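You operate a simulated robot arm through the tools that you are given. There is no shell and no other tool. Be economical: measure what you need, move in short steps, check, and stop when the job is done.

You are at the controls of a simulated robot arm. One attempt, no reset.

JOB
Put the hanging canister and the orange key fob on the oval platter.

Only the result counts: the job must be done as asked and must still hold three seconds after the hand-in. Knocking over, shifting, dropping, spilling or breaking anything else fails it.

ROBOT AND FRAMES
A 7-joint arm with a two-finger parallel gripper, fixed in place. Base frame: the origin is at the foot of the arm, x ahead of it, y to its left, z up; the work surface is at about z = -0.001. Units: m, degrees, N and s.
With the tool pointing down near the work surface it reaches from about 0.24 to 0.62 m from the base axis. Its first joint turns from -66.0 to 66.0 degrees. Payload 2.6 kg.
The TCP is the grasp point between the finger pads, 0.03 m short of the fingertips. In the tool frame z runs along the fingers and y along their closing line. The gripper opens to 0.094 m. The fingers are 0.028 m wide and 0.01 m thick; the gripper's body (0.05 by 0.096 m) begins 0.055 m behind the TCP.
Orientation is told as [roll, pitch, yaw] about the base's x, y, z axes, in that order, counted from this pose: with the fingers straight down and closing along the base's y, the tool's x points along the base's -x, its y along +y and its z along -z.

CONTROLS
- The arm moves only by the tool nudge_tool. Its argument "deltas" is a list that holds one entry, the list of rows, each a list of 7 numbers: the turn, a rotation vector about the tool's x, y, z in units of 8 degrees (1.0 is 8 degrees), then the shift along the tool's x, y, z in units of 50 mm (1.0 is 50 mm), then the finger opening in mm, from 0 to 94. In form: [[[rx, ry, rz, x, y, z, claw], ...]]. A call has 1 to 12 rows; each row shifts and turns the commanded pose from where the row before left it, along the tool's axes as they then stand. A call with a number of a shift or a turn outside -1 to 1 is refused whole. A row lasts 0.2 s, in which the tool goes at most 0.05 m and 8.6 degrees; a call with a longer step from one row to the next is refused whole, and so is a gripper value outside its range. A pose out of reach is approached as far as the arm can. The call stops where the force on the tool passes 40 N (or 10 N more than at its start, if that is more) or the arm is blocked; 0.2 s more then pass. The fingers move at their own pace (about 0.072 m/s each) and stop on an object; they squeeze with about 23 N. The grip force told is the motor's: it shows also when the fingers shut on nothing. Time passes only in rows, and 0.2 s behind the last, so rows that do not move let the fingers close. The reply holds the time, the measured pose of the TCP, the force on the tool along the base axes, the opening and the grip force, in the units named above and with some noise, and new pictures: "views" is both (left out), scene, wrist or none.
- Cameras (640 x 400 px; columns grow to the right, rows downward): "scene" is fixed at [0.0382, 0.434, 0.566]; the picture's right is [-0.73, -0.68, 0.00], its down [-0.39, 0.42, -0.82] and it looks along [0.56, -0.60, -0.57] (base axes); focal length 274 px, centre (320, 200). "wrist" rides on the gripper at [0.076, 0.014, -0.102] in the tool frame; the picture's right is [-0.18, 0.98, 0.00], its down [-0.75, -0.14, -0.64] and it looks along [-0.63, -0.12, 0.77] (tool axes); focal length 243 px, centre (320, 200). There is no depth. A picture from a camera that has moved, and an enlarged one, comes with that camera's place and axes in the base frame and with its lens.
- close_up(camera, box): a new picture of the part [left, top, right, bottom] of that camera's present view, enlarged. No time passes.
- hand_in(): hands the job in; it is judged then, once.

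Work in short steps. Places have to be worked out from the pictures, the camera data and where the tool is seen: move nearer, look again, correct. Check each grasp and each placing, and mend what went wrong. You have 90 turns and 170 pictures in all, those below and enlarged ones among them. Open the gripper and draw the arm clear of the work before you hand the job in, unless the task says otherwise; then end with one line.

The tools are called after ">>>" by a JSON object that holds its "name" and its "arguments". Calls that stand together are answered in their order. nudge_tool: Moves the arm, as the interface text tells. Its arguments: {"type":"object","properties":{"deltas":{"type":"array"},"views":{"type":"string","enum":["both","scene","wrist","none"]}},"required":["deltas"]} The other tools are called the same way: close_up (camera, box) takes an enlarged picture of a part of a camera's view; hand_in () hands the job in.

At the start:

```text
time: 0.0
ee_pos: [0.3695, -0.0285, 0.3402]
tcp_rot: [0.0, 0.0, 0.1]
wrist_force: [-1.0, 0.1, -0.3]
opening: 0.0936
gripper_force: 0.0
```

scene: 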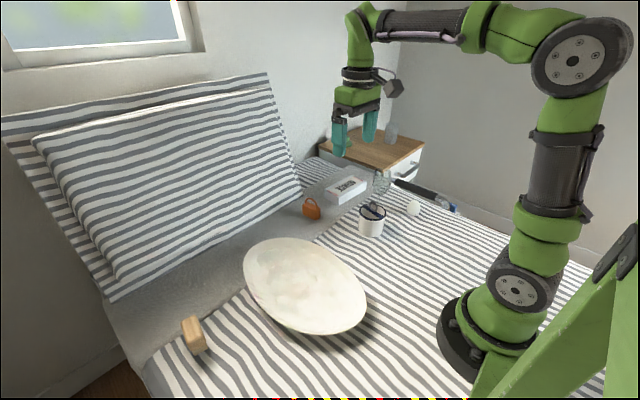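
wrist: 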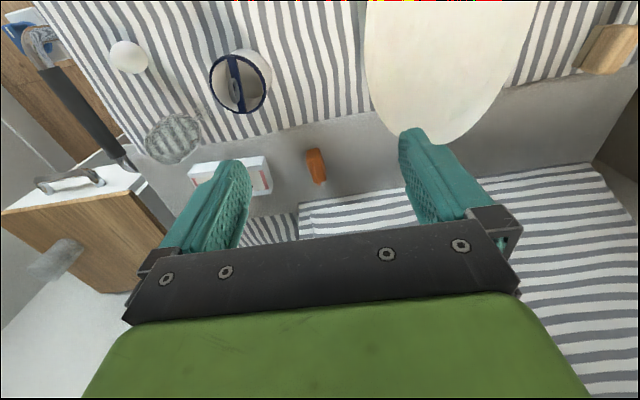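

I'll look closer at the candidate objects before moving.

>>> {"name": "close_up", "arguments": {"camera": "scene", "box": [280, 150, 480, 275]}}

>>> {"name": "close_up", "arguments": {"camera": "wrist", "box": [100, 10, 356, 210]}}

```text
3.20 times, centred on (380, 212) of scene
camera zoom: at [0.0382, 0.434, 0.566], right [-0.73, -0.68, 0.0], down [-0.39, 0.42, -0.82], along [0.56, -0.6, -0.57], focal length 875 px, centre (128, 160)
```

zoom: 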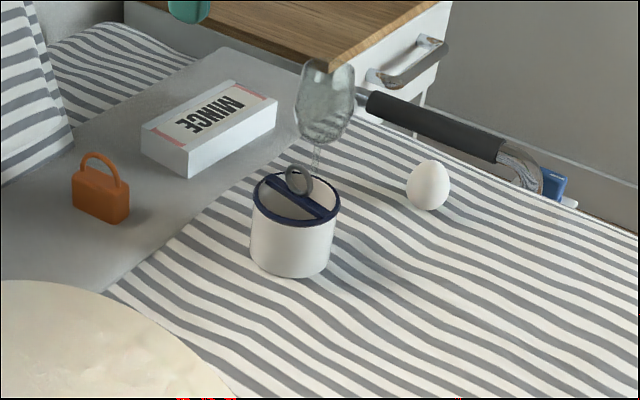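

```text
2.00 times, centred on (228, 110) of wrist
camera zoom: at [0.2928, -0.0157, 0.4423], right [0.18, 0.98, 0.0], down [0.75, -0.14, 0.64], along [0.63, -0.12, -0.77], focal length 485 px, centre (504, 380)
```

zoom: 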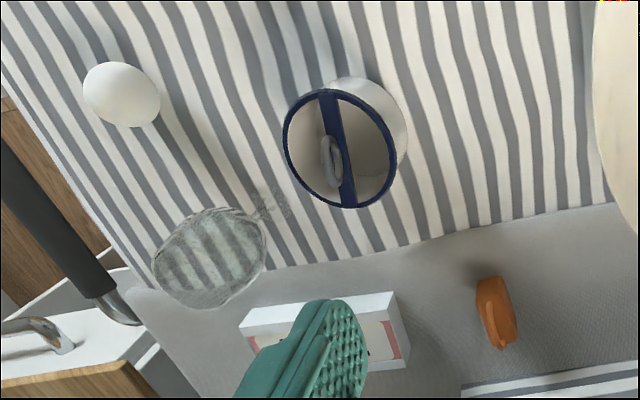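

The canister (white cup with crossbar and ring) is at about (0.365, -0.147), with its rim near z 0.074. The fob is at about (0.545, -0.072) and the platter centre at about (0.36, 0.145). I'll go above the canister and look at it.

>>> {"name": "nudge_tool", "arguments": {"deltas": [[[0, 0, 0, 0.03, -0.8, 0.4, 60], [0, 0, 0, 0.03, -0.8, 0.4, 60], [0, 0, 0, 0.03, -0.77, 0.4, 60], [0, 0, 0, 0, 0, 0.6, 60], [0, 0, 0, 0, 0, 0, 60]]]}}

```text
time: 1.2
ee_pos: [0.3653, -0.1472, 0.2506]
tcp_rot: [0.0, 0.1, 0.0]
wrist_force: [-0.5, -0.6, -0.2]
opening: 0.0599
gripper_force: 0.1
camera wrist: at [0.2885, -0.1338, 0.3526], right [0.18, 0.98, 0.0], down [0.75, -0.14, 0.64], along [0.63, -0.12, -0.77], focal length 243 px, centre (320, 200)
```

scene: 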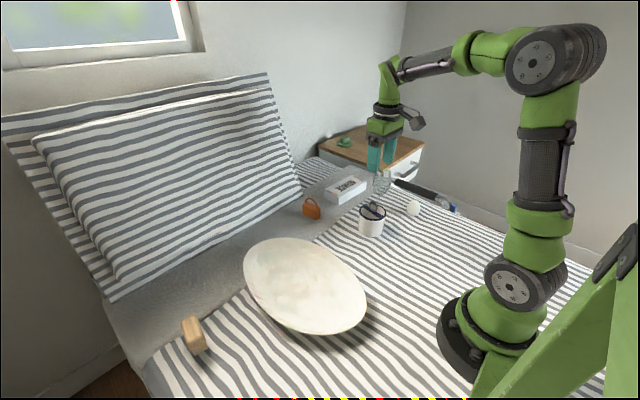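
wrist: 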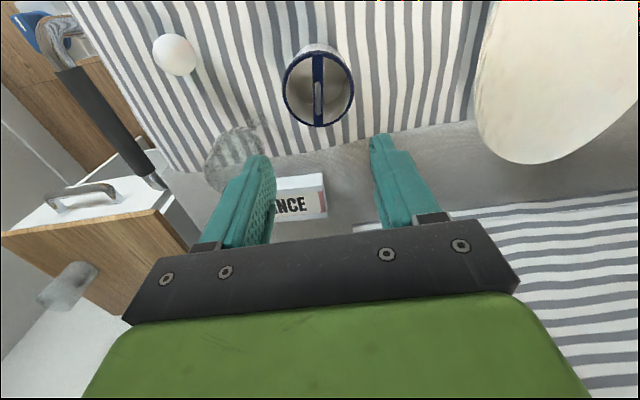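

>>> {"name": "close_up", "arguments": {"camera": "wrist", "box": [256, 30, 384, 140]}}

>>> {"name": "close_up", "arguments": {"camera": "scene", "box": [290, 180, 410, 255]}}

```text
3.64 times, centred on (320, 85) of wrist
camera zoom: at [0.2885, -0.1338, 0.3526], right [0.18, 0.98, 0.0], down [0.75, -0.14, 0.64], along [0.63, -0.12, -0.77], focal length 882 px, centre (320, 618)
```

zoom: 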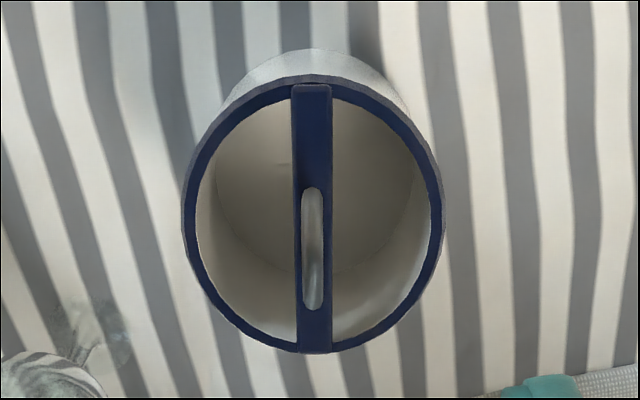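

```text
5.33 times, centred on (350, 218) of scene
camera zoom: at [0.0382, 0.434, 0.566], right [-0.73, -0.68, 0.0], down [-0.39, 0.42, -0.82], along [0.56, -0.6, -0.57], focal length 1459 px, centre (160, 107)
```

zoom: 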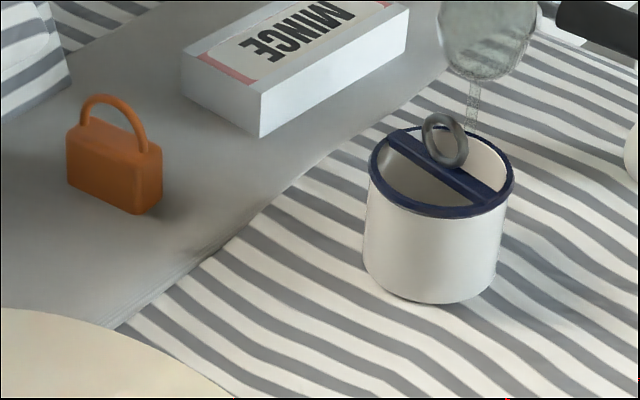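

The cup is empty and open, with an ~11 mm bar across the top that runs about -10° from x. I'll turn the tool to match the bar, narrow the fingers to 28 mm and go down to just above the ring.

>>> {"name": "nudge_tool", "arguments": {"deltas": [[[0, 0, 0, -0.04, -0.07, 0.4, 28], [0, 0, 1, 0, 0, 0.4, 28], [0, 0, 0.25, 0, 0, 0.5, 28], [0, 0, 0, 0, 0, 0.5, 28], [0, 0, 0, 0, 0, 0.4, 28], [0, 0, 0, 0, 0, 0, 28]]]}}

>>> {"name": "close_up", "arguments": {"camera": "scene", "box": [320, 150, 432, 250]}}

```text
time: 2.6
ee_pos: [0.368, -0.1518, 0.1403]
tcp_rot: [0.0, 0.0, -10.0]
wrist_force: [0.5, 0.3, 0.1]
opening: 0.0283
gripper_force: 0.1
camera wrist: at [0.2945, -0.1246, 0.2419], right [0.35, 0.94, 0.0], down [0.72, -0.27, 0.64], along [0.6, -0.23, -0.77], focal length 243 px, centre (320, 200)
```

scene: 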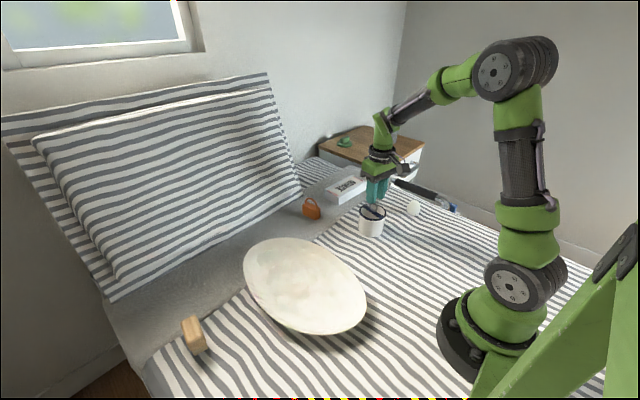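
wrist: 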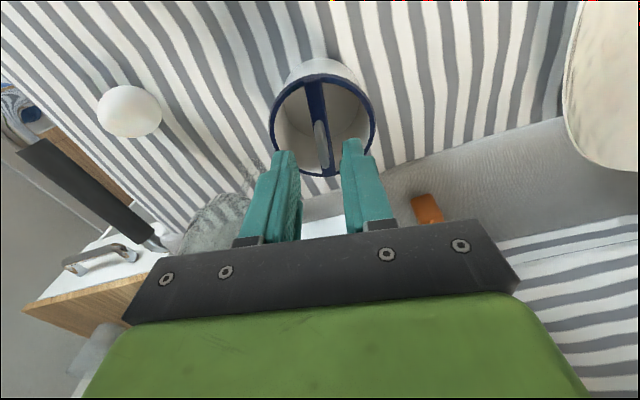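

```text
4.00 times, centred on (376, 200) of scene
camera zoom: at [0.0382, 0.434, 0.566], right [-0.73, -0.68, 0.0], down [-0.39, 0.42, -0.82], along [0.56, -0.6, -0.57], focal length 1094 px, centre (96, 200)
```

zoom: 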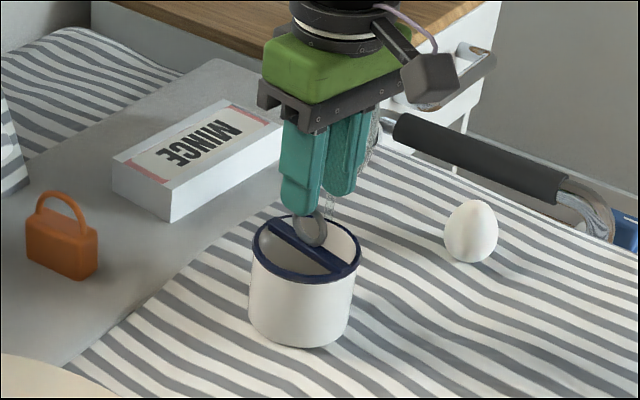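

The bar centre comes out at (0.367, -0.151), which matches the TCP. I'll turn 2° more and descend slowly to z 0.078.

>>> {"name": "nudge_tool", "arguments": {"deltas": [[[0, 0, 0.25, 0.02, 0.01, 0.3, 28], [0, 0, 0, 0, 0, 0.3, 28], [0, 0, 0, 0, 0, 0.3, 28], [0, 0, 0, 0, 0, 0.3, 28], [0, 0, 0, 0, 0, 0, 28]]]}}

>>> {"name": "close_up", "arguments": {"camera": "scene", "box": [320, 150, 432, 250]}}

```text
time: 3.8
ee_pos: [0.3662, -0.1512, 0.081]
tcp_rot: [0.0, 0.1, -12.0]
wrist_force: [0.3, -0.4, -1.1]
opening: 0.0279
gripper_force: 0.0
camera wrist: at [0.2941, -0.1219, 0.1821], right [0.38, 0.92, 0.0], down [0.71, -0.29, 0.64], along [0.59, -0.25, -0.77], focal length 243 px, centre (320, 200)
```

scene: 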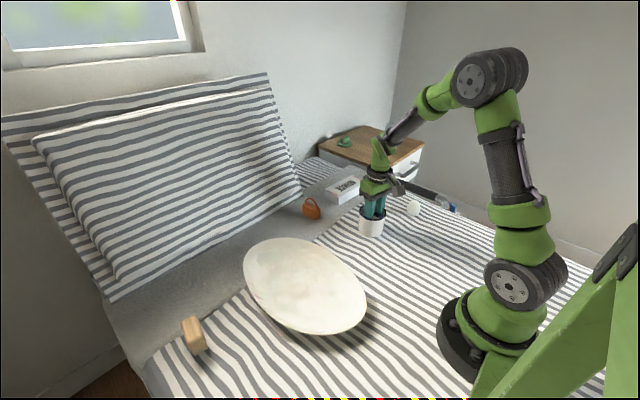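
wrist: 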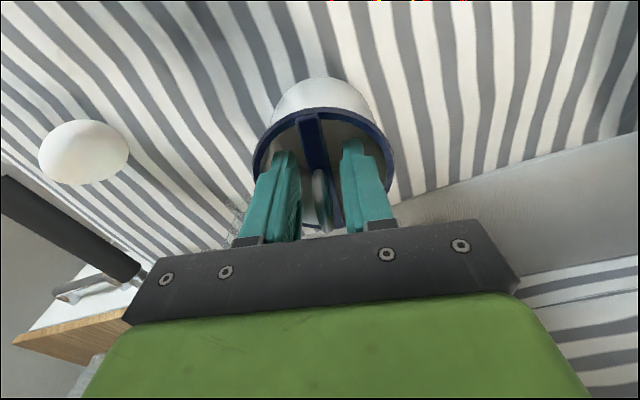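

```text
4.00 times, centred on (376, 200) of scene
camera zoom: at [0.0382, 0.434, 0.566], right [-0.73, -0.68, 0.0], down [-0.39, 0.42, -0.82], along [0.56, -0.6, -0.57], focal length 1094 px, centre (96, 200)
```

zoom: 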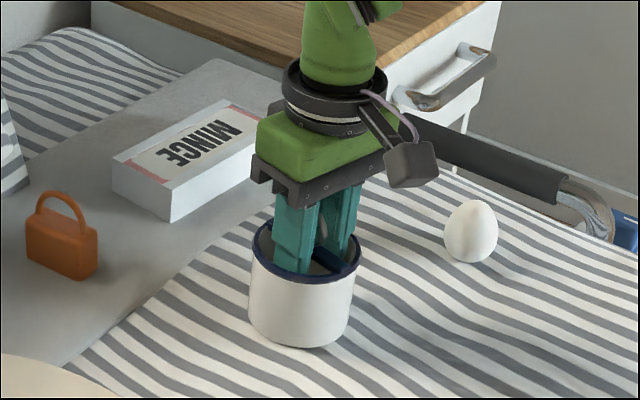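

The fingers are inside the cup, one on each side of the bar. I'll close them.

>>> {"name": "nudge_tool", "arguments": {"deltas": [[[0, 0, 0, 0, 0, 0, 0], [0, 0, 0, 0, 0, 0, 0], [0, 0, 0, 0, 0, 0, 0], [0, 0, 0, 0, 0, -0.2, 0], [0, 0, 0, 0, 0, -0.4, 0], [0, 0, 0, 0, 0, 0, 0]]]}}

>>> {"name": "close_up", "arguments": {"camera": "scene", "box": [320, 150, 432, 250]}}

```text
time: 5.2
ee_pos: [0.3669, -0.151, 0.1107]
tcp_rot: [0.0, 0.0, -12.0]
wrist_force: [0.3, -0.3, 0.3]
opening: 0.0054
gripper_force: 23.4
camera wrist: at [0.2944, -0.1221, 0.2124], right [0.38, 0.92, 0.0], down [0.71, -0.29, 0.64], along [0.59, -0.25, -0.77], focal length 243 px, centre (320, 200)
```

scene: 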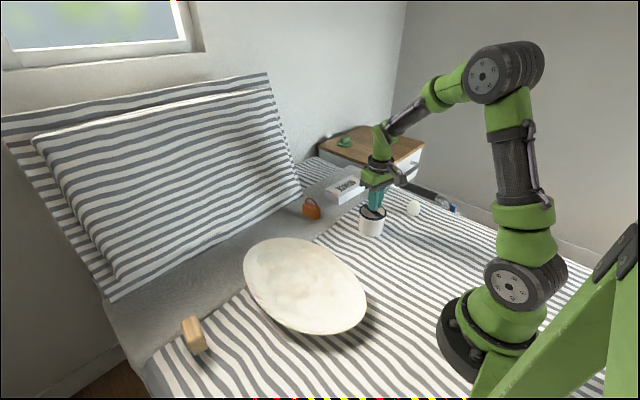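
wrist: 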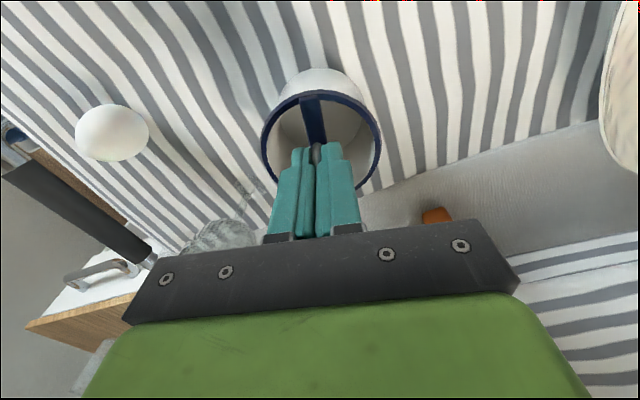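

```text
4.00 times, centred on (376, 200) of scene
camera zoom: at [0.0382, 0.434, 0.566], right [-0.73, -0.68, 0.0], down [-0.39, 0.42, -0.82], along [0.56, -0.6, -0.57], focal length 1094 px, centre (96, 200)
```

zoom: 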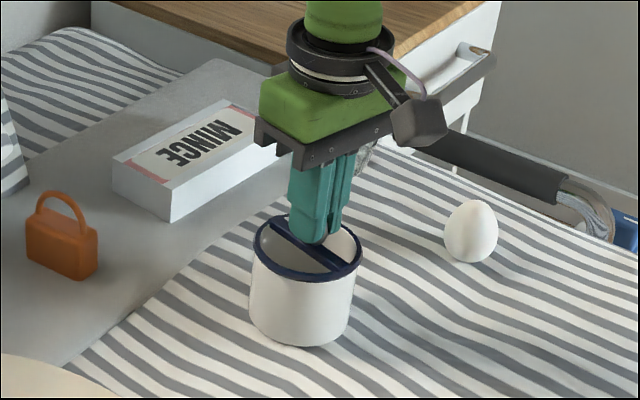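

The fingers closed to 5.4 mm, so they may hold only the ring, and the cup doesn't look lifted. I'll zoom in to check.

>>> {"name": "close_up", "arguments": {"camera": "wrist", "box": [256, 60, 384, 200]}}

>>> {"name": "close_up", "arguments": {"camera": "scene", "box": [345, 175, 401, 243]}}

```text
2.86 times, centred on (320, 130) of wrist
camera zoom: at [0.2944, -0.1221, 0.2124], right [0.38, 0.92, 0.0], down [0.71, -0.29, 0.64], along [0.59, -0.25, -0.77], focal length 693 px, centre (320, 400)
```

zoom: 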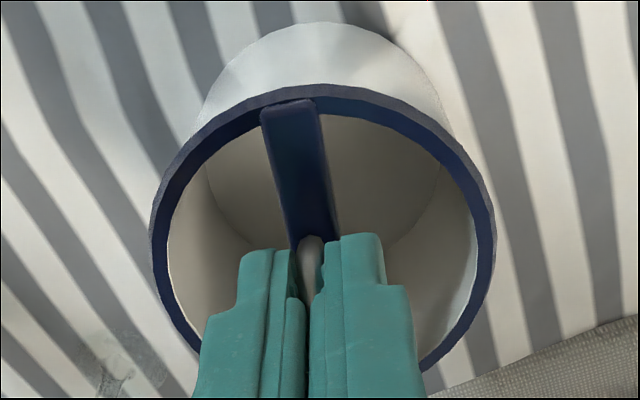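

```text
5.88 times, centred on (373, 209) of scene
camera zoom: at [0.0382, 0.434, 0.566], right [-0.73, -0.68, 0.0], down [-0.39, 0.42, -0.82], along [0.56, -0.6, -0.57], focal length 1609 px, centre (8, 147)
```

zoom: 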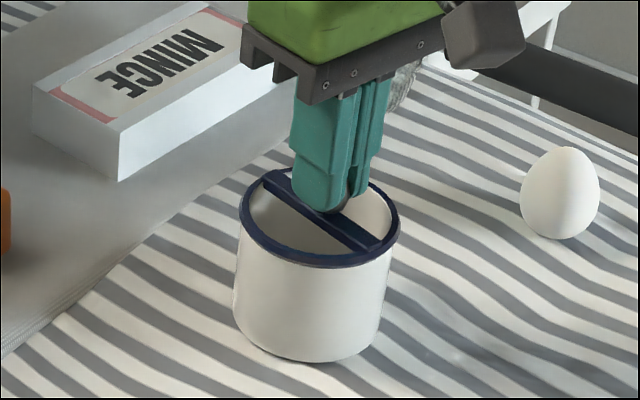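

The cup is still on the table, so the fingers slid up onto the ring. I'll reopen, go back down a little deeper and close without lifting, to see what is gripped.

>>> {"name": "nudge_tool", "arguments": {"deltas": [[[0, 0, 0, 0, 0, 0, 28], [0, 0, 0, 0, 0, 0, 28], [0, 0, 0, 0, 0, 0.4, 28], [0, 0, 0, 0, 0, 0.36, 28], [0, 0, 0, 0, 0, 0, 0], [0, 0, 0, 0, 0, 0, 0], [0, 0, 0, 0, 0, 0, 0]]]}}

>>> {"name": "close_up", "arguments": {"camera": "wrist", "box": [256, 60, 384, 240]}}

>>> {"name": "close_up", "arguments": {"camera": "scene", "box": [345, 175, 401, 243]}}

```text
time: 6.8
ee_pos: [0.3664, -0.1506, 0.0721]
tcp_rot: [0.0, 0.0, -11.9]
wrist_force: [-0.2, 1.4, -0.8]
opening: 0.0161
gripper_force: 22.8
camera wrist: at [0.2941, -0.1219, 0.1744], right [0.38, 0.92, 0.0], down [0.71, -0.29, 0.64], along [0.59, -0.25, -0.77], focal length 243 px, centre (320, 200)
```

scene: 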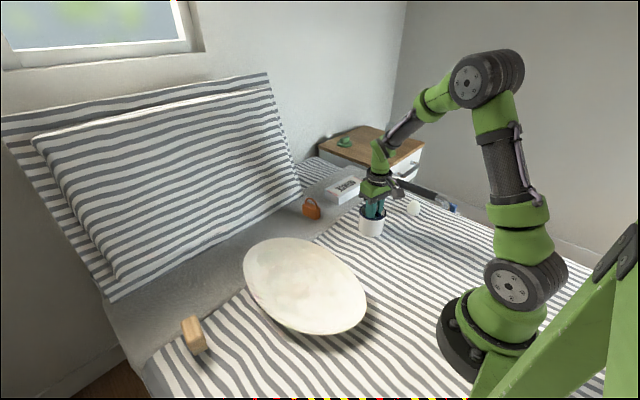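
wrist: 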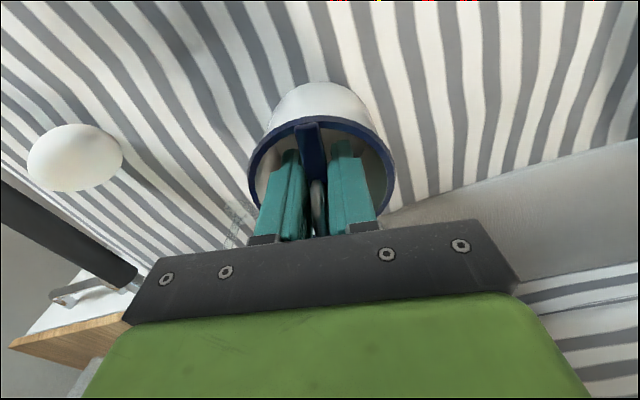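

```text
2.22 times, centred on (320, 150) of wrist
camera zoom: at [0.2941, -0.1219, 0.1744], right [0.38, 0.92, 0.0], down [0.71, -0.29, 0.64], along [0.59, -0.25, -0.77], focal length 539 px, centre (320, 311)
```

zoom: 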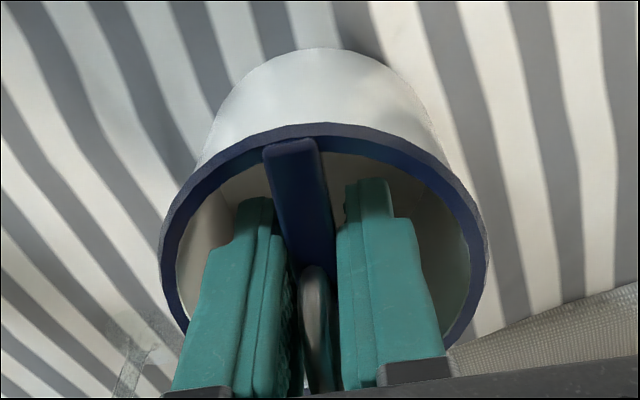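

```text
5.88 times, centred on (373, 209) of scene
camera zoom: at [0.0382, 0.434, 0.566], right [-0.73, -0.68, 0.0], down [-0.39, 0.42, -0.82], along [0.56, -0.6, -0.57], focal length 1609 px, centre (8, 147)
```

zoom: 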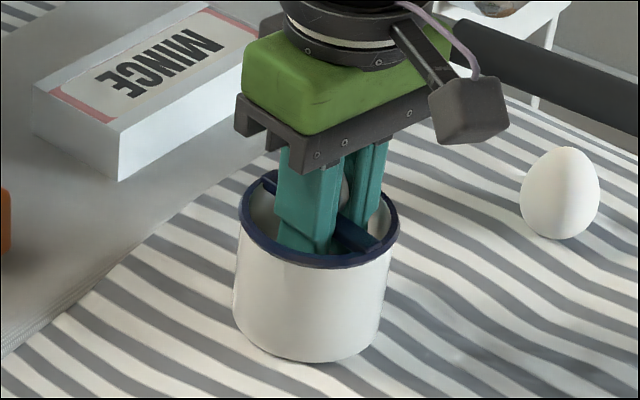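

The opening is 16 mm under load, so the bar is gripped. I'll lift slowly by about 2 cm.

>>> {"name": "nudge_tool", "arguments": {"deltas": [[[0, 0, 0, 0, 0, 0, 0], [0, 0, 0, 0, 0, -0.1, 0], [0, 0, 0, 0, 0, -0.1, 0], [0, 0, 0, 0, 0, -0.1, 0]]], "views": "wrist"}}

>>> {"name": "close_up", "arguments": {"camera": "scene", "box": [345, 175, 401, 243]}}

```text
time: 7.8
ee_pos: [0.3663, -0.1509, 0.0876]
tcp_rot: [0.0, 0.0, -11.9]
wrist_force: [0.6, 0.3, -1.2]
opening: 0.0159
gripper_force: 22.8
camera wrist: at [0.294, -0.1217, 0.1895], right [0.38, 0.92, 0.0], down [0.71, -0.29, 0.64], along [0.59, -0.25, -0.77], focal length 243 px, centre (320, 200)
```

wrist: 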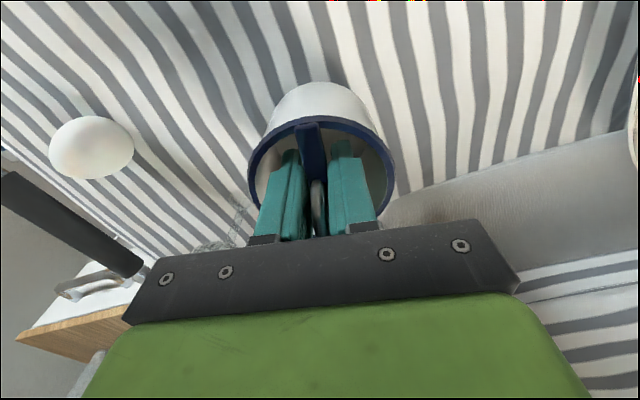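

```text
5.88 times, centred on (373, 209) of scene
camera zoom: at [0.0382, 0.434, 0.566], right [-0.73, -0.68, 0.0], down [-0.39, 0.42, -0.82], along [0.56, -0.6, -0.57], focal length 1609 px, centre (8, 147)
```

zoom: 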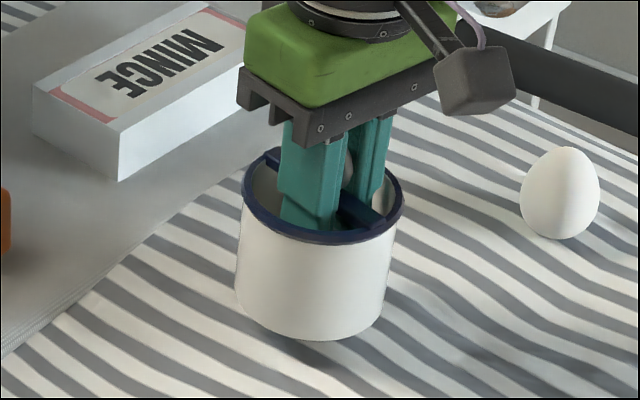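

The canister lifts cleanly. I'll raise it to about z 0.20 and carry it over the platter.

>>> {"name": "nudge_tool", "arguments": {"deltas": [[[0, 0, 0, 0, 0, -0.5, 0], [0, 0, 0, 0, 0, -0.6, 0], [0, 0, 0, 0, 0, -0.6, 0], [0, 0, 0, 0, 0, -0.55, 0], [0, 0, 0, 0.285, 0.67, 0, 0], [0, 0, 0, 0.285, 0.67, 0, 0], [0, 0, 0, 0.285, 0.67, 0, 0], [0, 0, 0, 0.285, 0.67, 0, 0]]], "views": "none"}}

>>> {"name": "nudge_tool", "arguments": {"deltas": [[[0, 0, 0, 0.285, 0.67, 0, 0], [0, 0, 0, 0.285, 0.67, 0, 0], [0, 0, 0, 0.285, 0.67, 0, 0], [0, 0, 0, 0.285, 0.67, 0, 0], [0, 0, 0, 0, 0, 0, 0]]]}}

```text
time: 9.6
ee_pos: [0.3393, -0.0077, 0.1986]
tcp_rot: [0.0, 0.0, -11.9]
wrist_force: [-0.8, 1.2, -0.8]
opening: 0.0161
gripper_force: 23.3
```

```text
time: 10.8
ee_pos: [0.3113, 0.1355, 0.2004]
tcp_rot: [0.0, 0.0, -12.1]
wrist_force: [0.4, -0.2, -1.0]
opening: 0.0159
gripper_force: 23.1
camera wrist: at [0.2382, 0.1648, 0.3011], right [0.38, 0.92, 0.0], down [0.71, -0.29, 0.64], along [0.59, -0.25, -0.77], focal length 243 px, centre (320, 200)
```

scene: 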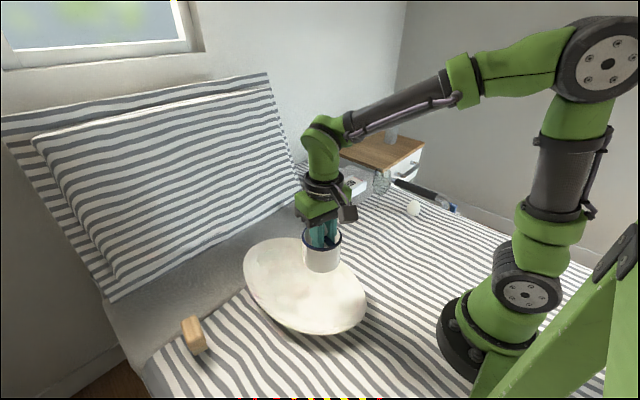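
wrist: 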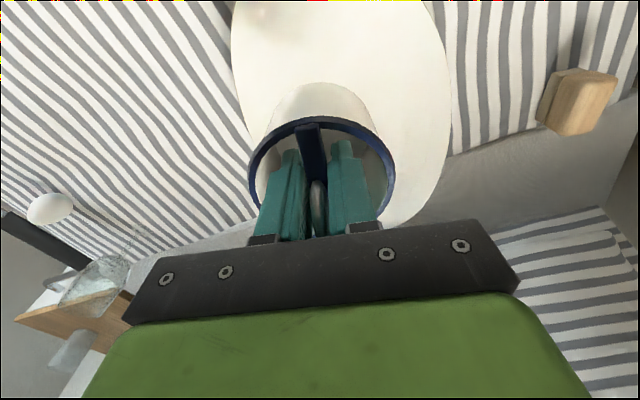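

The canister is over the left half of the platter. I'll lower it, with short steps near contact while watching the force.

>>> {"name": "nudge_tool", "arguments": {"deltas": [[[0, 0, 0, 0, 0, 0.5, 0], [0, 0, 0, 0, 0, 0.5, 0], [0, 0, 0, 0, 0, 0.4, 0], [0, 0, 0, 0, 0, 0.2, 0], [0, 0, 0, 0, 0, 0.1, 0], [0, 0, 0, 0, 0, 0, 0]]]}}

>>> {"name": "close_up", "arguments": {"camera": "scene", "box": [230, 200, 390, 350]}}

```text
time: 12.2
ee_pos: [0.31, 0.1355, 0.1144]
tcp_rot: [0.0, 0.0, -12.1]
wrist_force: [0.5, 0.2, -1.3]
opening: 0.0161
gripper_force: 22.6
camera wrist: at [0.2386, 0.1642, 0.2165], right [0.38, 0.92, 0.0], down [0.71, -0.29, 0.64], along [0.59, -0.25, -0.77], focal length 243 px, centre (320, 200)
```

scene: 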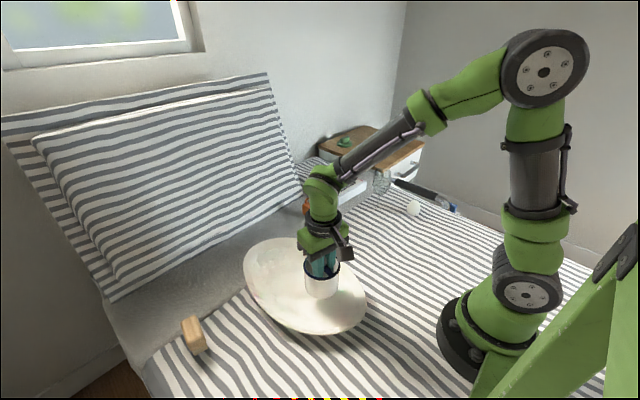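
wrist: 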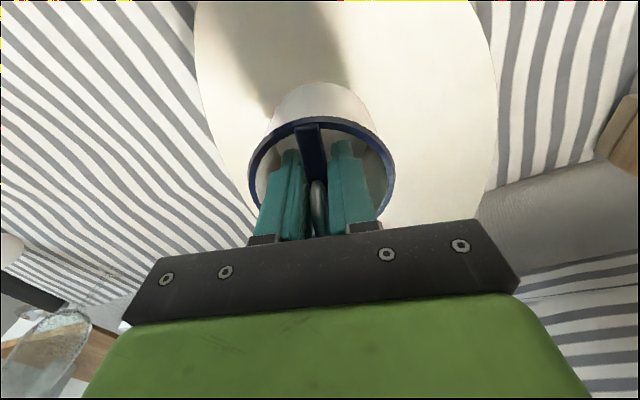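

```text
2.67 times, centred on (310, 275) of scene
camera zoom: at [0.0382, 0.434, 0.566], right [-0.73, -0.68, 0.0], down [-0.39, 0.42, -0.82], along [0.56, -0.6, -0.57], focal length 729 px, centre (347, 0)
```

zoom: 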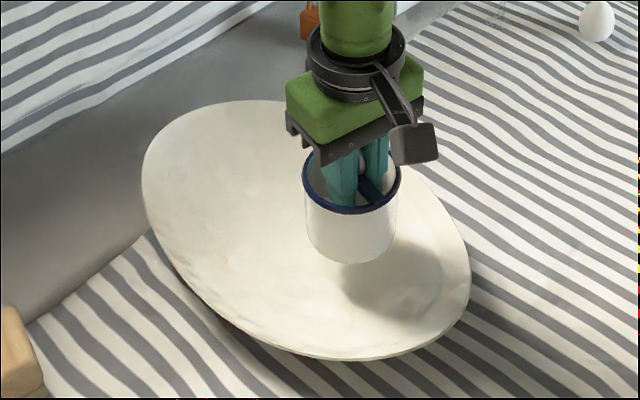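

The cup bottom is still above the platter, at about 0.04. I'll continue in small steps.

>>> {"name": "nudge_tool", "arguments": {"deltas": [[[0, 0, 0, 0, 0, 0.1, 0], [0, 0, 0, 0, 0, 0.08, 0], [0, 0, 0, 0, 0, 0.06, 0], [0, 0, 0, 0, 0, 0.06, 0], [0, 0, 0, 0, 0, 0, 0]]], "views": "none"}}

>>> {"name": "close_up", "arguments": {"camera": "scene", "box": [230, 200, 390, 350]}}

```text
time: 13.4
ee_pos: [0.3108, 0.1361, 0.0998]
tcp_rot: [0.0, 0.0, -12.0]
wrist_force: [0.2, 0.7, -1.0]
opening: 0.0161
gripper_force: 22.8
```

```text
2.67 times, centred on (310, 275) of scene
camera zoom: at [0.0382, 0.434, 0.566], right [-0.73, -0.68, 0.0], down [-0.39, 0.42, -0.82], along [0.56, -0.6, -0.57], focal length 729 px, centre (347, 0)
```

zoom: 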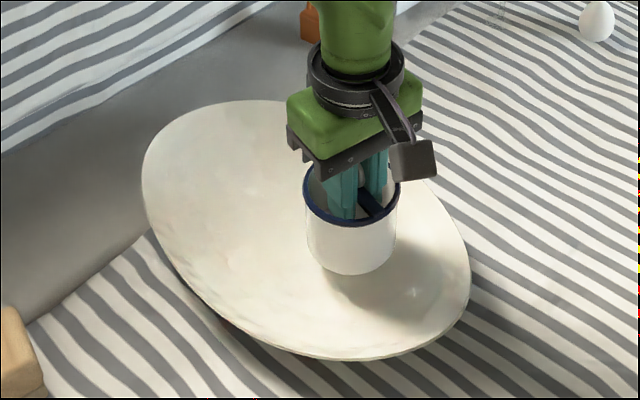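

No contact yet, so I'll keep lowering in 2.5 mm steps.

>>> {"name": "nudge_tool", "arguments": {"deltas": [[[0, 0, 0, 0, 0, 0.05, 0], [0, 0, 0, 0, 0, 0.05, 0], [0, 0, 0, 0, 0, 0.05, 0], [0, 0, 0, 0, 0, 0, 0]]], "views": "none"}}

>>> {"name": "close_up", "arguments": {"camera": "scene", "box": [230, 200, 390, 350]}}

```text
time: 14.4
ee_pos: [0.3103, 0.1353, 0.0934]
tcp_rot: [0.0, 0.0, -12.1]
wrist_force: [-0.2, -0.2, -1.7]
opening: 0.0157
gripper_force: 23.3
```

```text
2.67 times, centred on (310, 275) of scene
camera zoom: at [0.0382, 0.434, 0.566], right [-0.73, -0.68, 0.0], down [-0.39, 0.42, -0.82], along [0.56, -0.6, -0.57], focal length 729 px, centre (347, 0)
```

zoom: 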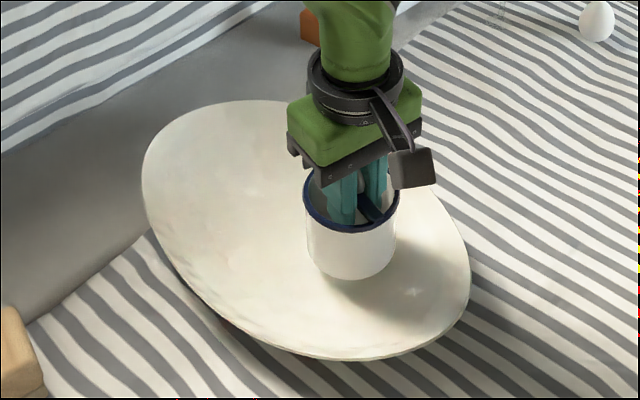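

>>> {"name": "nudge_tool", "arguments": {"deltas": [[[0, 0, 0, 0, 0, 0.04, 0], [0, 0, 0, 0, 0, 0.04, 0], [0, 0, 0, 0, 0, 0.04, 0], [0, 0, 0, 0, 0, 0, 0]]], "views": "none"}}

>>> {"name": "close_up", "arguments": {"camera": "scene", "box": [280, 250, 376, 350]}}

```text
time: 15.4
ee_pos: [0.3106, 0.1357, 0.0858]
tcp_rot: [0.0, -0.1, -12.1]
wrist_force: [-0.7, -0.8, -0.9]
opening: 0.0161
gripper_force: 22.9
```

```text
4.00 times, centred on (328, 300) of scene
camera zoom: at [0.0382, 0.434, 0.566], right [-0.73, -0.68, 0.0], down [-0.39, 0.42, -0.82], along [0.56, -0.6, -0.57], focal length 1094 px, centre (288, -200)
```

zoom: 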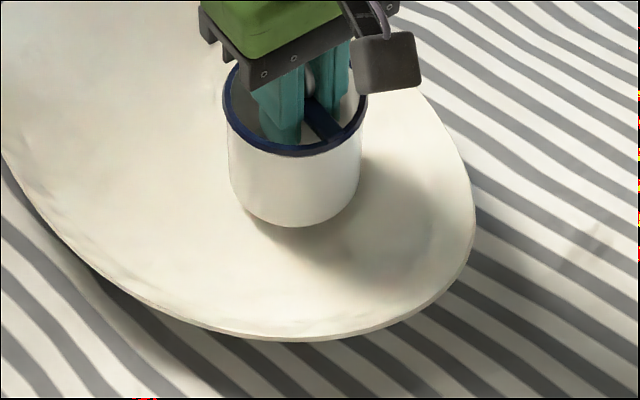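

Nearly touching: the shadow is closing up under the cup. I'll take a few more small steps.

>>> {"name": "nudge_tool", "arguments": {"deltas": [[[0, 0, 0, 0, 0, 0.03, 0], [0, 0, 0, 0, 0, 0.03, 0], [0, 0, 0, 0, 0, 0, 0]]], "views": "none"}}

>>> {"name": "nudge_tool", "arguments": {"deltas": [[[0, 0, 0, 0, 0, 0.03, 0], [0, 0, 0, 0, 0, 0, 0]]], "views": "none"}}

>>> {"name": "close_up", "arguments": {"camera": "scene", "box": [280, 250, 376, 350]}}

```text
time: 16.2
ee_pos: [0.3109, 0.136, 0.0831]
tcp_rot: [0.0, 0.0, -12.1]
wrist_force: [-0.2, 1.0, -1.3]
opening: 0.0158
gripper_force: 23.2
```

```text
time: 16.8
ee_pos: [0.3099, 0.1355, 0.0822]
tcp_rot: [0.0, 0.0, -12.1]
wrist_force: [-0.6, 0.5, -0.6]
opening: 0.0159
gripper_force: 22.5
```

```text
4.00 times, centred on (328, 300) of scene
camera zoom: at [0.0382, 0.434, 0.566], right [-0.73, -0.68, 0.0], down [-0.39, 0.42, -0.82], along [0.56, -0.6, -0.57], focal length 1094 px, centre (288, -200)
```

zoom: 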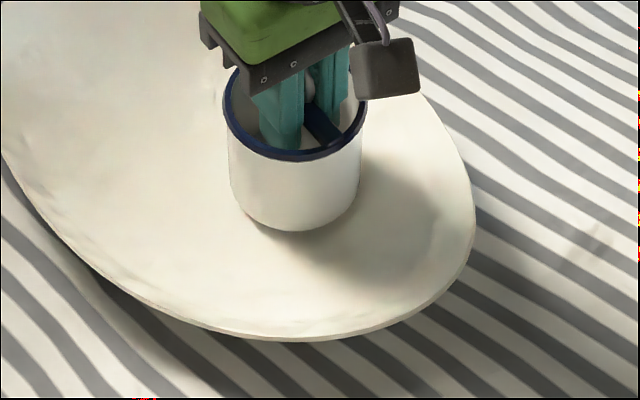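

>>> {"name": "nudge_tool", "arguments": {"deltas": [[[0, 0, 0, 0, 0, 0.04, 0], [0, 0, 0, 0, 0, 0, 0]]], "views": "none"}}

>>> {"name": "nudge_tool", "arguments": {"deltas": [[[0, 0, 0, 0, 0, 0.04, 0], [0, 0, 0, 0, 0, 0, 0]]], "views": "none"}}

>>> {"name": "close_up", "arguments": {"camera": "scene", "box": [280, 250, 376, 350]}}

```text
time: 17.4
ee_pos: [0.3099, 0.1358, 0.0793]
tcp_rot: [0.0, 0.0, -12.0]
wrist_force: [0.0, -0.6, -0.4]
opening: 0.0161
gripper_force: 22.9
```

```text
time: 18.0
ee_pos: [0.3111, 0.1344, 0.0782]
tcp_rot: [0.0, -0.1, -11.9]
wrist_force: [-3.4, -1.9, 11.5]
opening: 0.0161
gripper_force: 22.7
```

```text
4.00 times, centred on (328, 300) of scene
camera zoom: at [0.0382, 0.434, 0.566], right [-0.73, -0.68, 0.0], down [-0.39, 0.42, -0.82], along [0.56, -0.6, -0.57], focal length 1094 px, centre (288, -200)
```

zoom: 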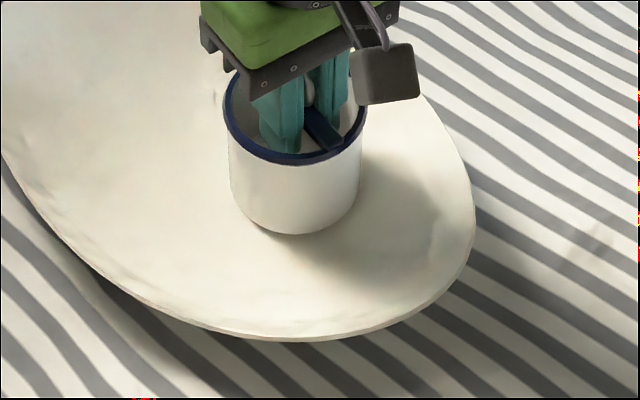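

There is contact (11.5 N). I'll open to 28 mm and rise straight up.

>>> {"name": "nudge_tool", "arguments": {"deltas": [[[0, 0, 0, 0, 0, -0.02, 28], [0, 0, 0, 0, 0, 0, 28], [0, 0, 0, 0, 0, -0.2, 28], [0, 0, 0, 0, 0, -0.4, 28], [0, 0, 0, 0, 0, -0.6, 28], [0, 0, 0, 0, 0, -0.6, 28], [0, 0, 0, 0, 0, -0.6, 28], [0, 0, 0, 0, 0, 0, 28]]]}}

```text
time: 19.8
ee_pos: [0.3104, 0.1357, 0.1991]
tcp_rot: [0.0, -0.1, -12.0]
wrist_force: [0.6, 0.0, 0.4]
opening: 0.0281
gripper_force: 0.1
camera wrist: at [0.2384, 0.1638, 0.301], right [0.38, 0.92, 0.0], down [0.71, -0.29, 0.64], along [0.59, -0.25, -0.77], focal length 243 px, centre (320, 200)
```

scene: 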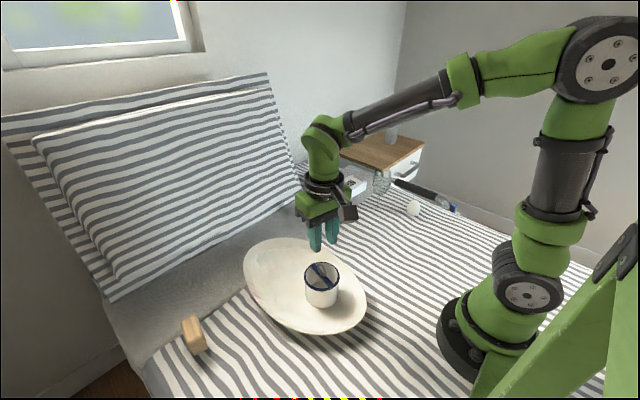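
wrist: 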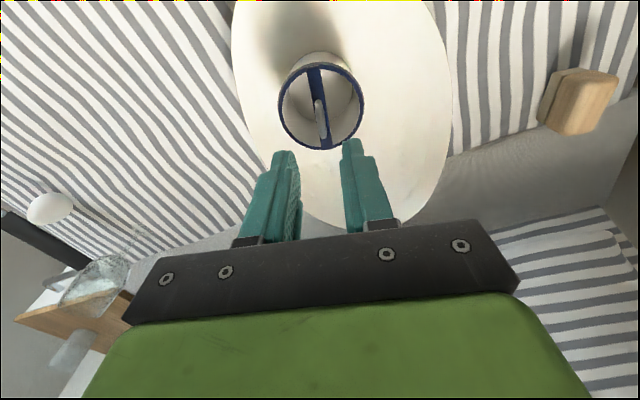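

The canister is standing on the platter. Next I'll move over toward the fob.

>>> {"name": "nudge_tool", "arguments": {"deltas": [[[0, 0, 0, -0.573, -0.409, 0, 60], [0, 0, 0, -0.573, -0.409, 0, 60], [0, 0, 0, -0.573, -0.409, 0, 60], [0, 0, 0, -0.573, -0.409, 0, 60], [0, 0, 0, -0.573, -0.409, 0, 60], [0, 0, 0, -0.573, -0.409, 0, 60], [0, 0, 0, -0.573, -0.409, 0, 60], [0, 0, 0, -0.573, -0.409, 0, 60], [0, 0, 0, 0, 0, 0, 60]]]}}

>>> {"name": "close_up", "arguments": {"camera": "wrist", "box": [200, 0, 440, 150]}}

>>> {"name": "close_up", "arguments": {"camera": "scene", "box": [285, 180, 349, 230]}}

```text
time: 21.8
ee_pos: [0.5002, -0.0723, 0.198]
tcp_rot: [-0.1, 0.0, -12.1]
wrist_force: [-0.6, 0.1, 0.0]
opening: 0.06
gripper_force: 0.1
camera wrist: at [0.4281, -0.0439, 0.3002], right [0.38, 0.92, 0.0], down [0.71, -0.29, 0.64], along [0.59, -0.25, -0.77], focal length 243 px, centre (320, 200)
```

scene: 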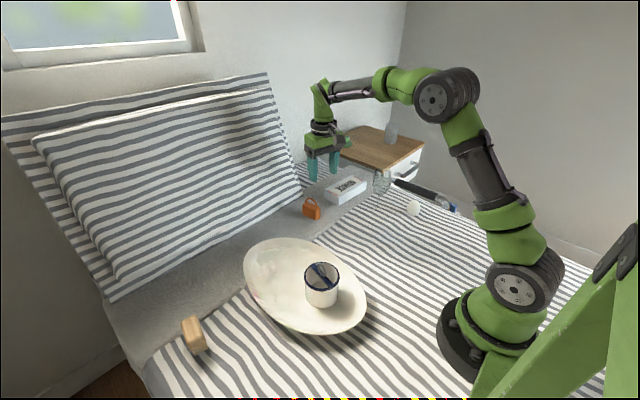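
wrist: 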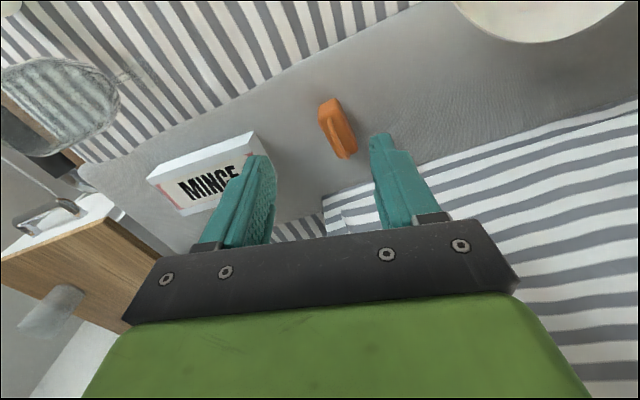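

```text
2.67 times, centred on (320, 75) of wrist
camera zoom: at [0.4281, -0.0439, 0.3002], right [0.38, 0.92, 0.0], down [0.71, -0.29, 0.64], along [0.59, -0.25, -0.77], focal length 647 px, centre (320, 533)
```

zoom: 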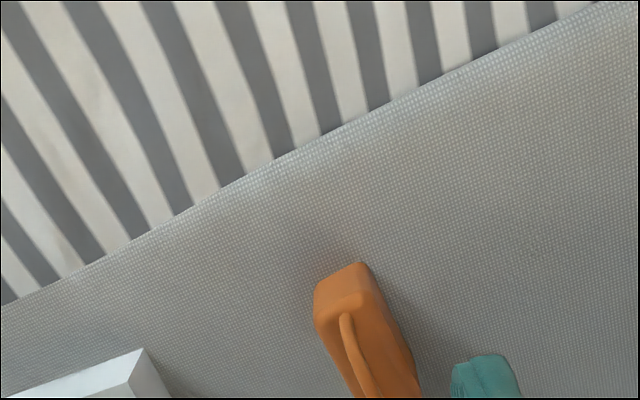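

```text
8.00 times, centred on (317, 205) of scene
camera zoom: at [0.0382, 0.434, 0.566], right [-0.73, -0.68, 0.0], down [-0.39, 0.42, -0.82], along [0.56, -0.6, -0.57], focal length 2188 px, centre (344, 160)
```

zoom: 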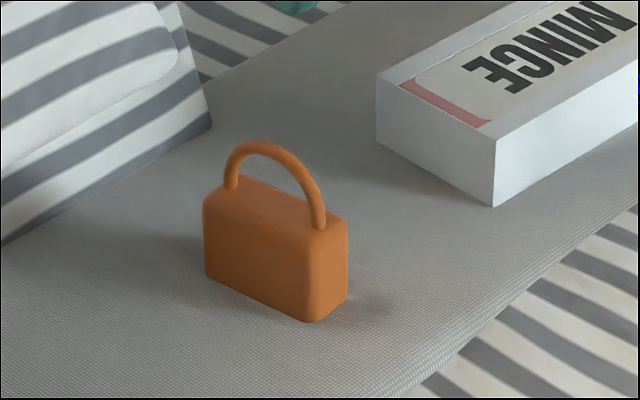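

The fob's body is about 54 × 22 × 38 mm, centred near (0.553, -0.074), with its long axis about +9° from x. I'll align over it and go down to z 0.12.

>>> {"name": "nudge_tool", "arguments": {"deltas": [[[0, 0, 0, -0.52, 0.09, 0, 54], [0, 0, 0, -0.52, 0.09, 0, 54], [0, 0, -0.88, 0, 0, 0.4, 54], [0, 0, -0.88, 0, 0, 0.4, 54], [0, 0, -0.87, 0, 0, 0.4, 54], [0, 0, 0, 0, 0, 0.36, 54], [0, 0, 0, 0, 0, 0, 54]]]}}

>>> {"name": "close_up", "arguments": {"camera": "wrist", "box": [240, 60, 400, 220]}}

>>> {"name": "close_up", "arguments": {"camera": "scene", "box": [275, 150, 355, 230]}}

```text
time: 23.4
ee_pos: [0.5535, -0.0734, 0.1207]
tcp_rot: [0.0, 0.0, 9.1]
wrist_force: [-0.4, 1.1, 0.2]
opening: 0.054
gripper_force: 0.1
camera wrist: at [0.4754, -0.0726, 0.2223], right [0.03, 1.0, 0.0], down [0.77, -0.02, 0.64], along [0.64, -0.02, -0.77], focal length 243 px, centre (320, 200)
```

scene: 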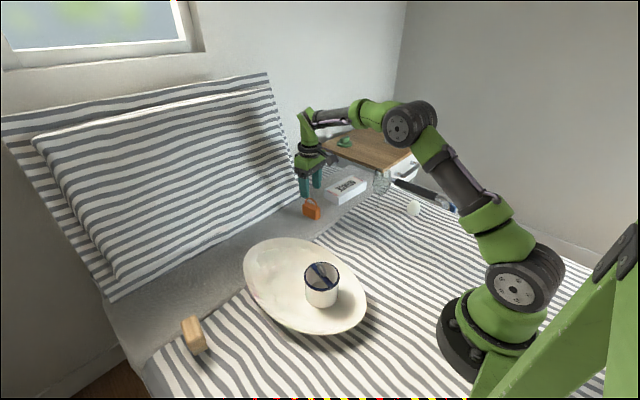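
wrist: 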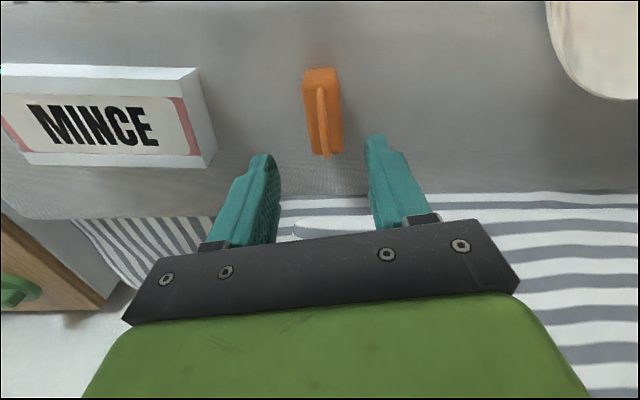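

```text
2.50 times, centred on (320, 140) of wrist
camera zoom: at [0.4754, -0.0726, 0.2223], right [0.03, 1.0, 0.0], down [0.77, -0.02, 0.64], along [0.64, -0.02, -0.77], focal length 606 px, centre (320, 350)
```

zoom: 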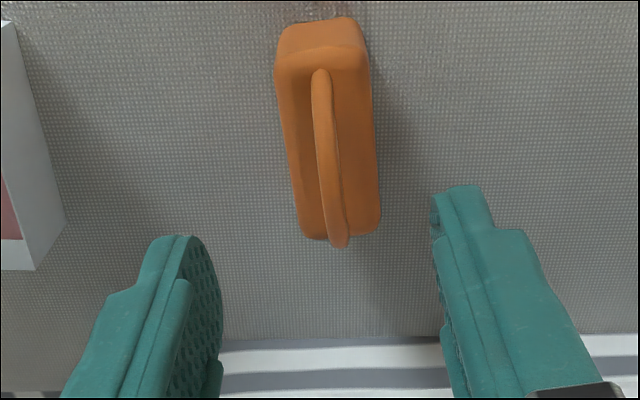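

```text
5.00 times, centred on (315, 190) of scene
camera zoom: at [0.0382, 0.434, 0.566], right [-0.73, -0.68, 0.0], down [-0.39, 0.42, -0.82], along [0.56, -0.6, -0.57], focal length 1368 px, centre (345, 250)
```

zoom: 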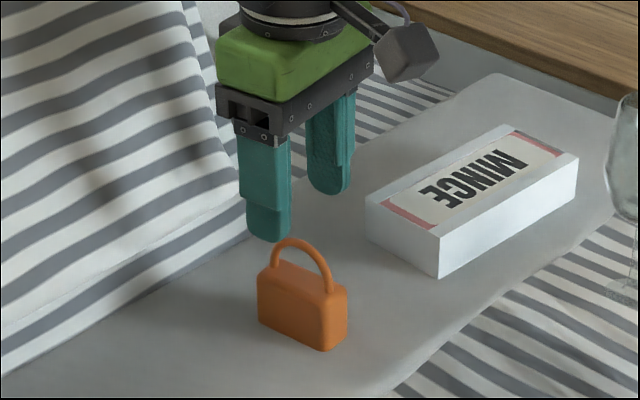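

The estimate refines to centre (0.549, -0.072) and yaw of about 7°. I'll make that small correction and descend to z 0.036.

>>> {"name": "nudge_tool", "arguments": {"deltas": [[[0, 0, 0.25, 0.06, 0.02, 0.3, 54], [0, 0, 0, 0, 0, 0.4, 54], [0, 0, 0, 0, 0, 0.4, 54], [0, 0, 0, 0, 0, 0.3, 54], [0, 0, 0, 0, 0, 0.28, 54], [0, 0, 0, 0, 0, 0, 54]]]}}

>>> {"name": "close_up", "arguments": {"camera": "scene", "box": [275, 150, 355, 230]}}

```text
time: 24.8
ee_pos: [0.5493, -0.0731, 0.0364]
tcp_rot: [0.0, -0.1, 7.0]
wrist_force: [-1.2, 0.4, -0.5]
opening: 0.054
gripper_force: 0.1
camera wrist: at [0.4719, -0.0696, 0.1384], right [0.06, 1.0, 0.0], down [0.77, -0.05, 0.64], along [0.64, -0.04, -0.77], focal length 243 px, centre (320, 200)
```

scene: 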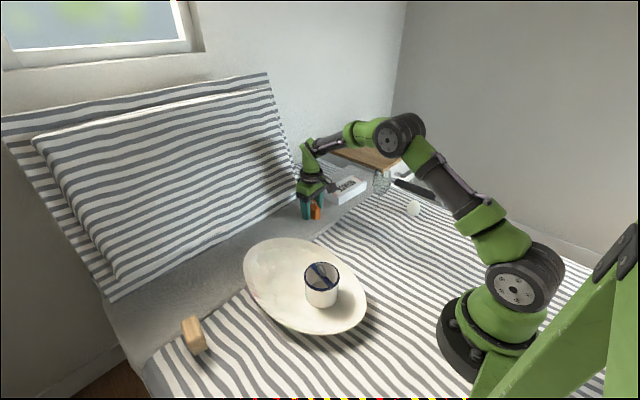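
wrist: 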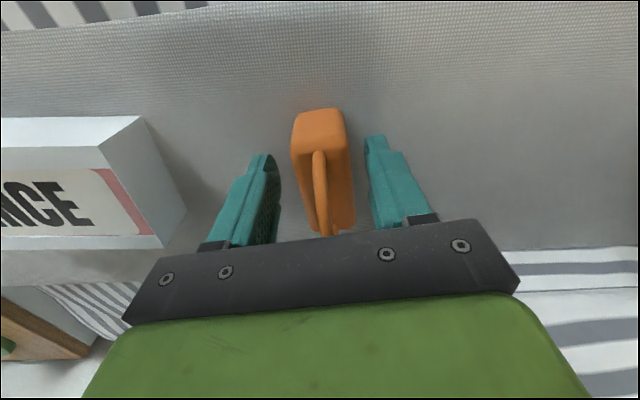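

```text
5.00 times, centred on (315, 190) of scene
camera zoom: at [0.0382, 0.434, 0.566], right [-0.73, -0.68, 0.0], down [-0.39, 0.42, -0.82], along [0.56, -0.6, -0.57], focal length 1368 px, centre (345, 250)
```

zoom: 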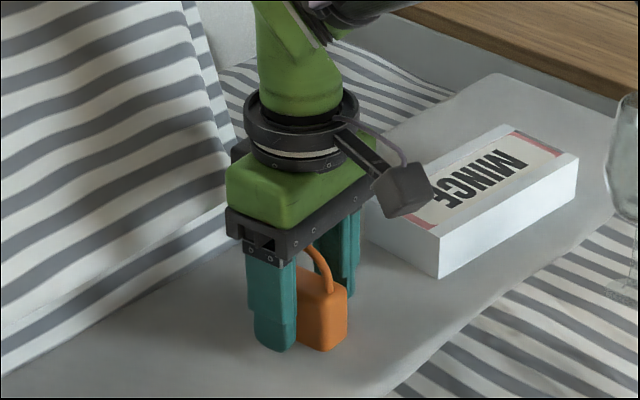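

The fingers are on both sides of the fob's body. I'll close and lift slightly.

>>> {"name": "nudge_tool", "arguments": {"deltas": [[[0, 0, 0, 0, 0, 0, 0], [0, 0, 0, 0, 0, 0, 0], [0, 0, 0, 0, 0, 0, 0], [0, 0, 0, 0, 0, -0.1, 0], [0, 0, 0, 0, 0, -0.2, 0], [0, 0, 0, 0, 0, -0.3, 0], [0, 0, 0, 0, 0, 0, 0]]]}}

>>> {"name": "close_up", "arguments": {"camera": "scene", "box": [275, 150, 355, 230]}}

```text
time: 26.4
ee_pos: [0.5512, -0.074, 0.0676]
tcp_rot: [0.1, 0.0, 7.1]
wrist_force: [0.5, 0.3, -0.6]
opening: 0.0316
gripper_force: 22.4
camera wrist: at [0.4725, -0.0696, 0.1688], right [0.06, 1.0, 0.0], down [0.77, -0.05, 0.64], along [0.64, -0.04, -0.77], focal length 243 px, centre (320, 200)
```

scene: 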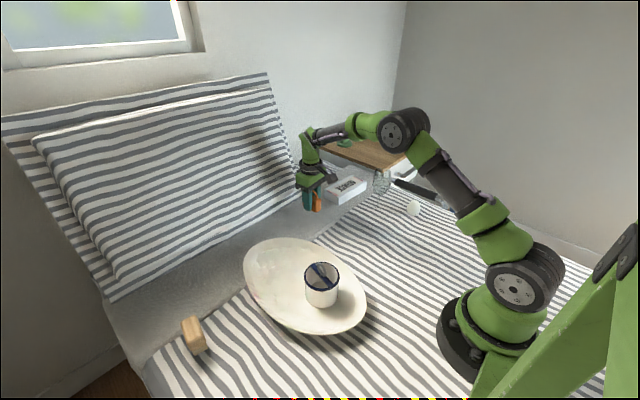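
wrist: 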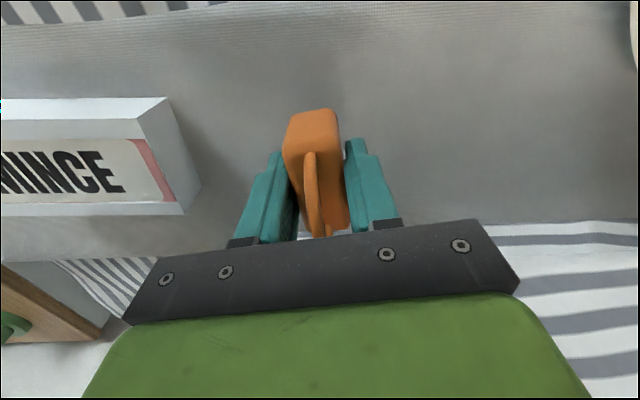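

```text
5.00 times, centred on (315, 190) of scene
camera zoom: at [0.0382, 0.434, 0.566], right [-0.73, -0.68, 0.0], down [-0.39, 0.42, -0.82], along [0.56, -0.6, -0.57], focal length 1368 px, centre (345, 250)
```

zoom: 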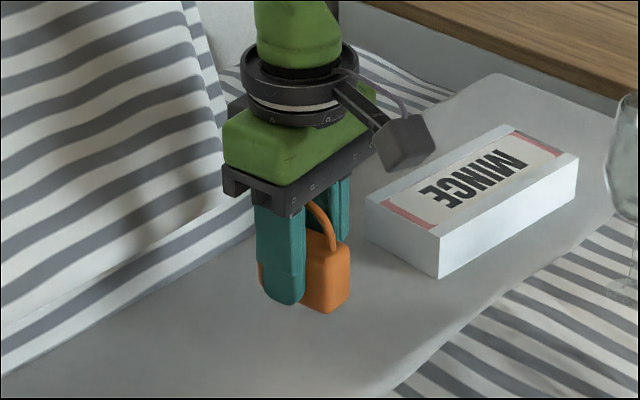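

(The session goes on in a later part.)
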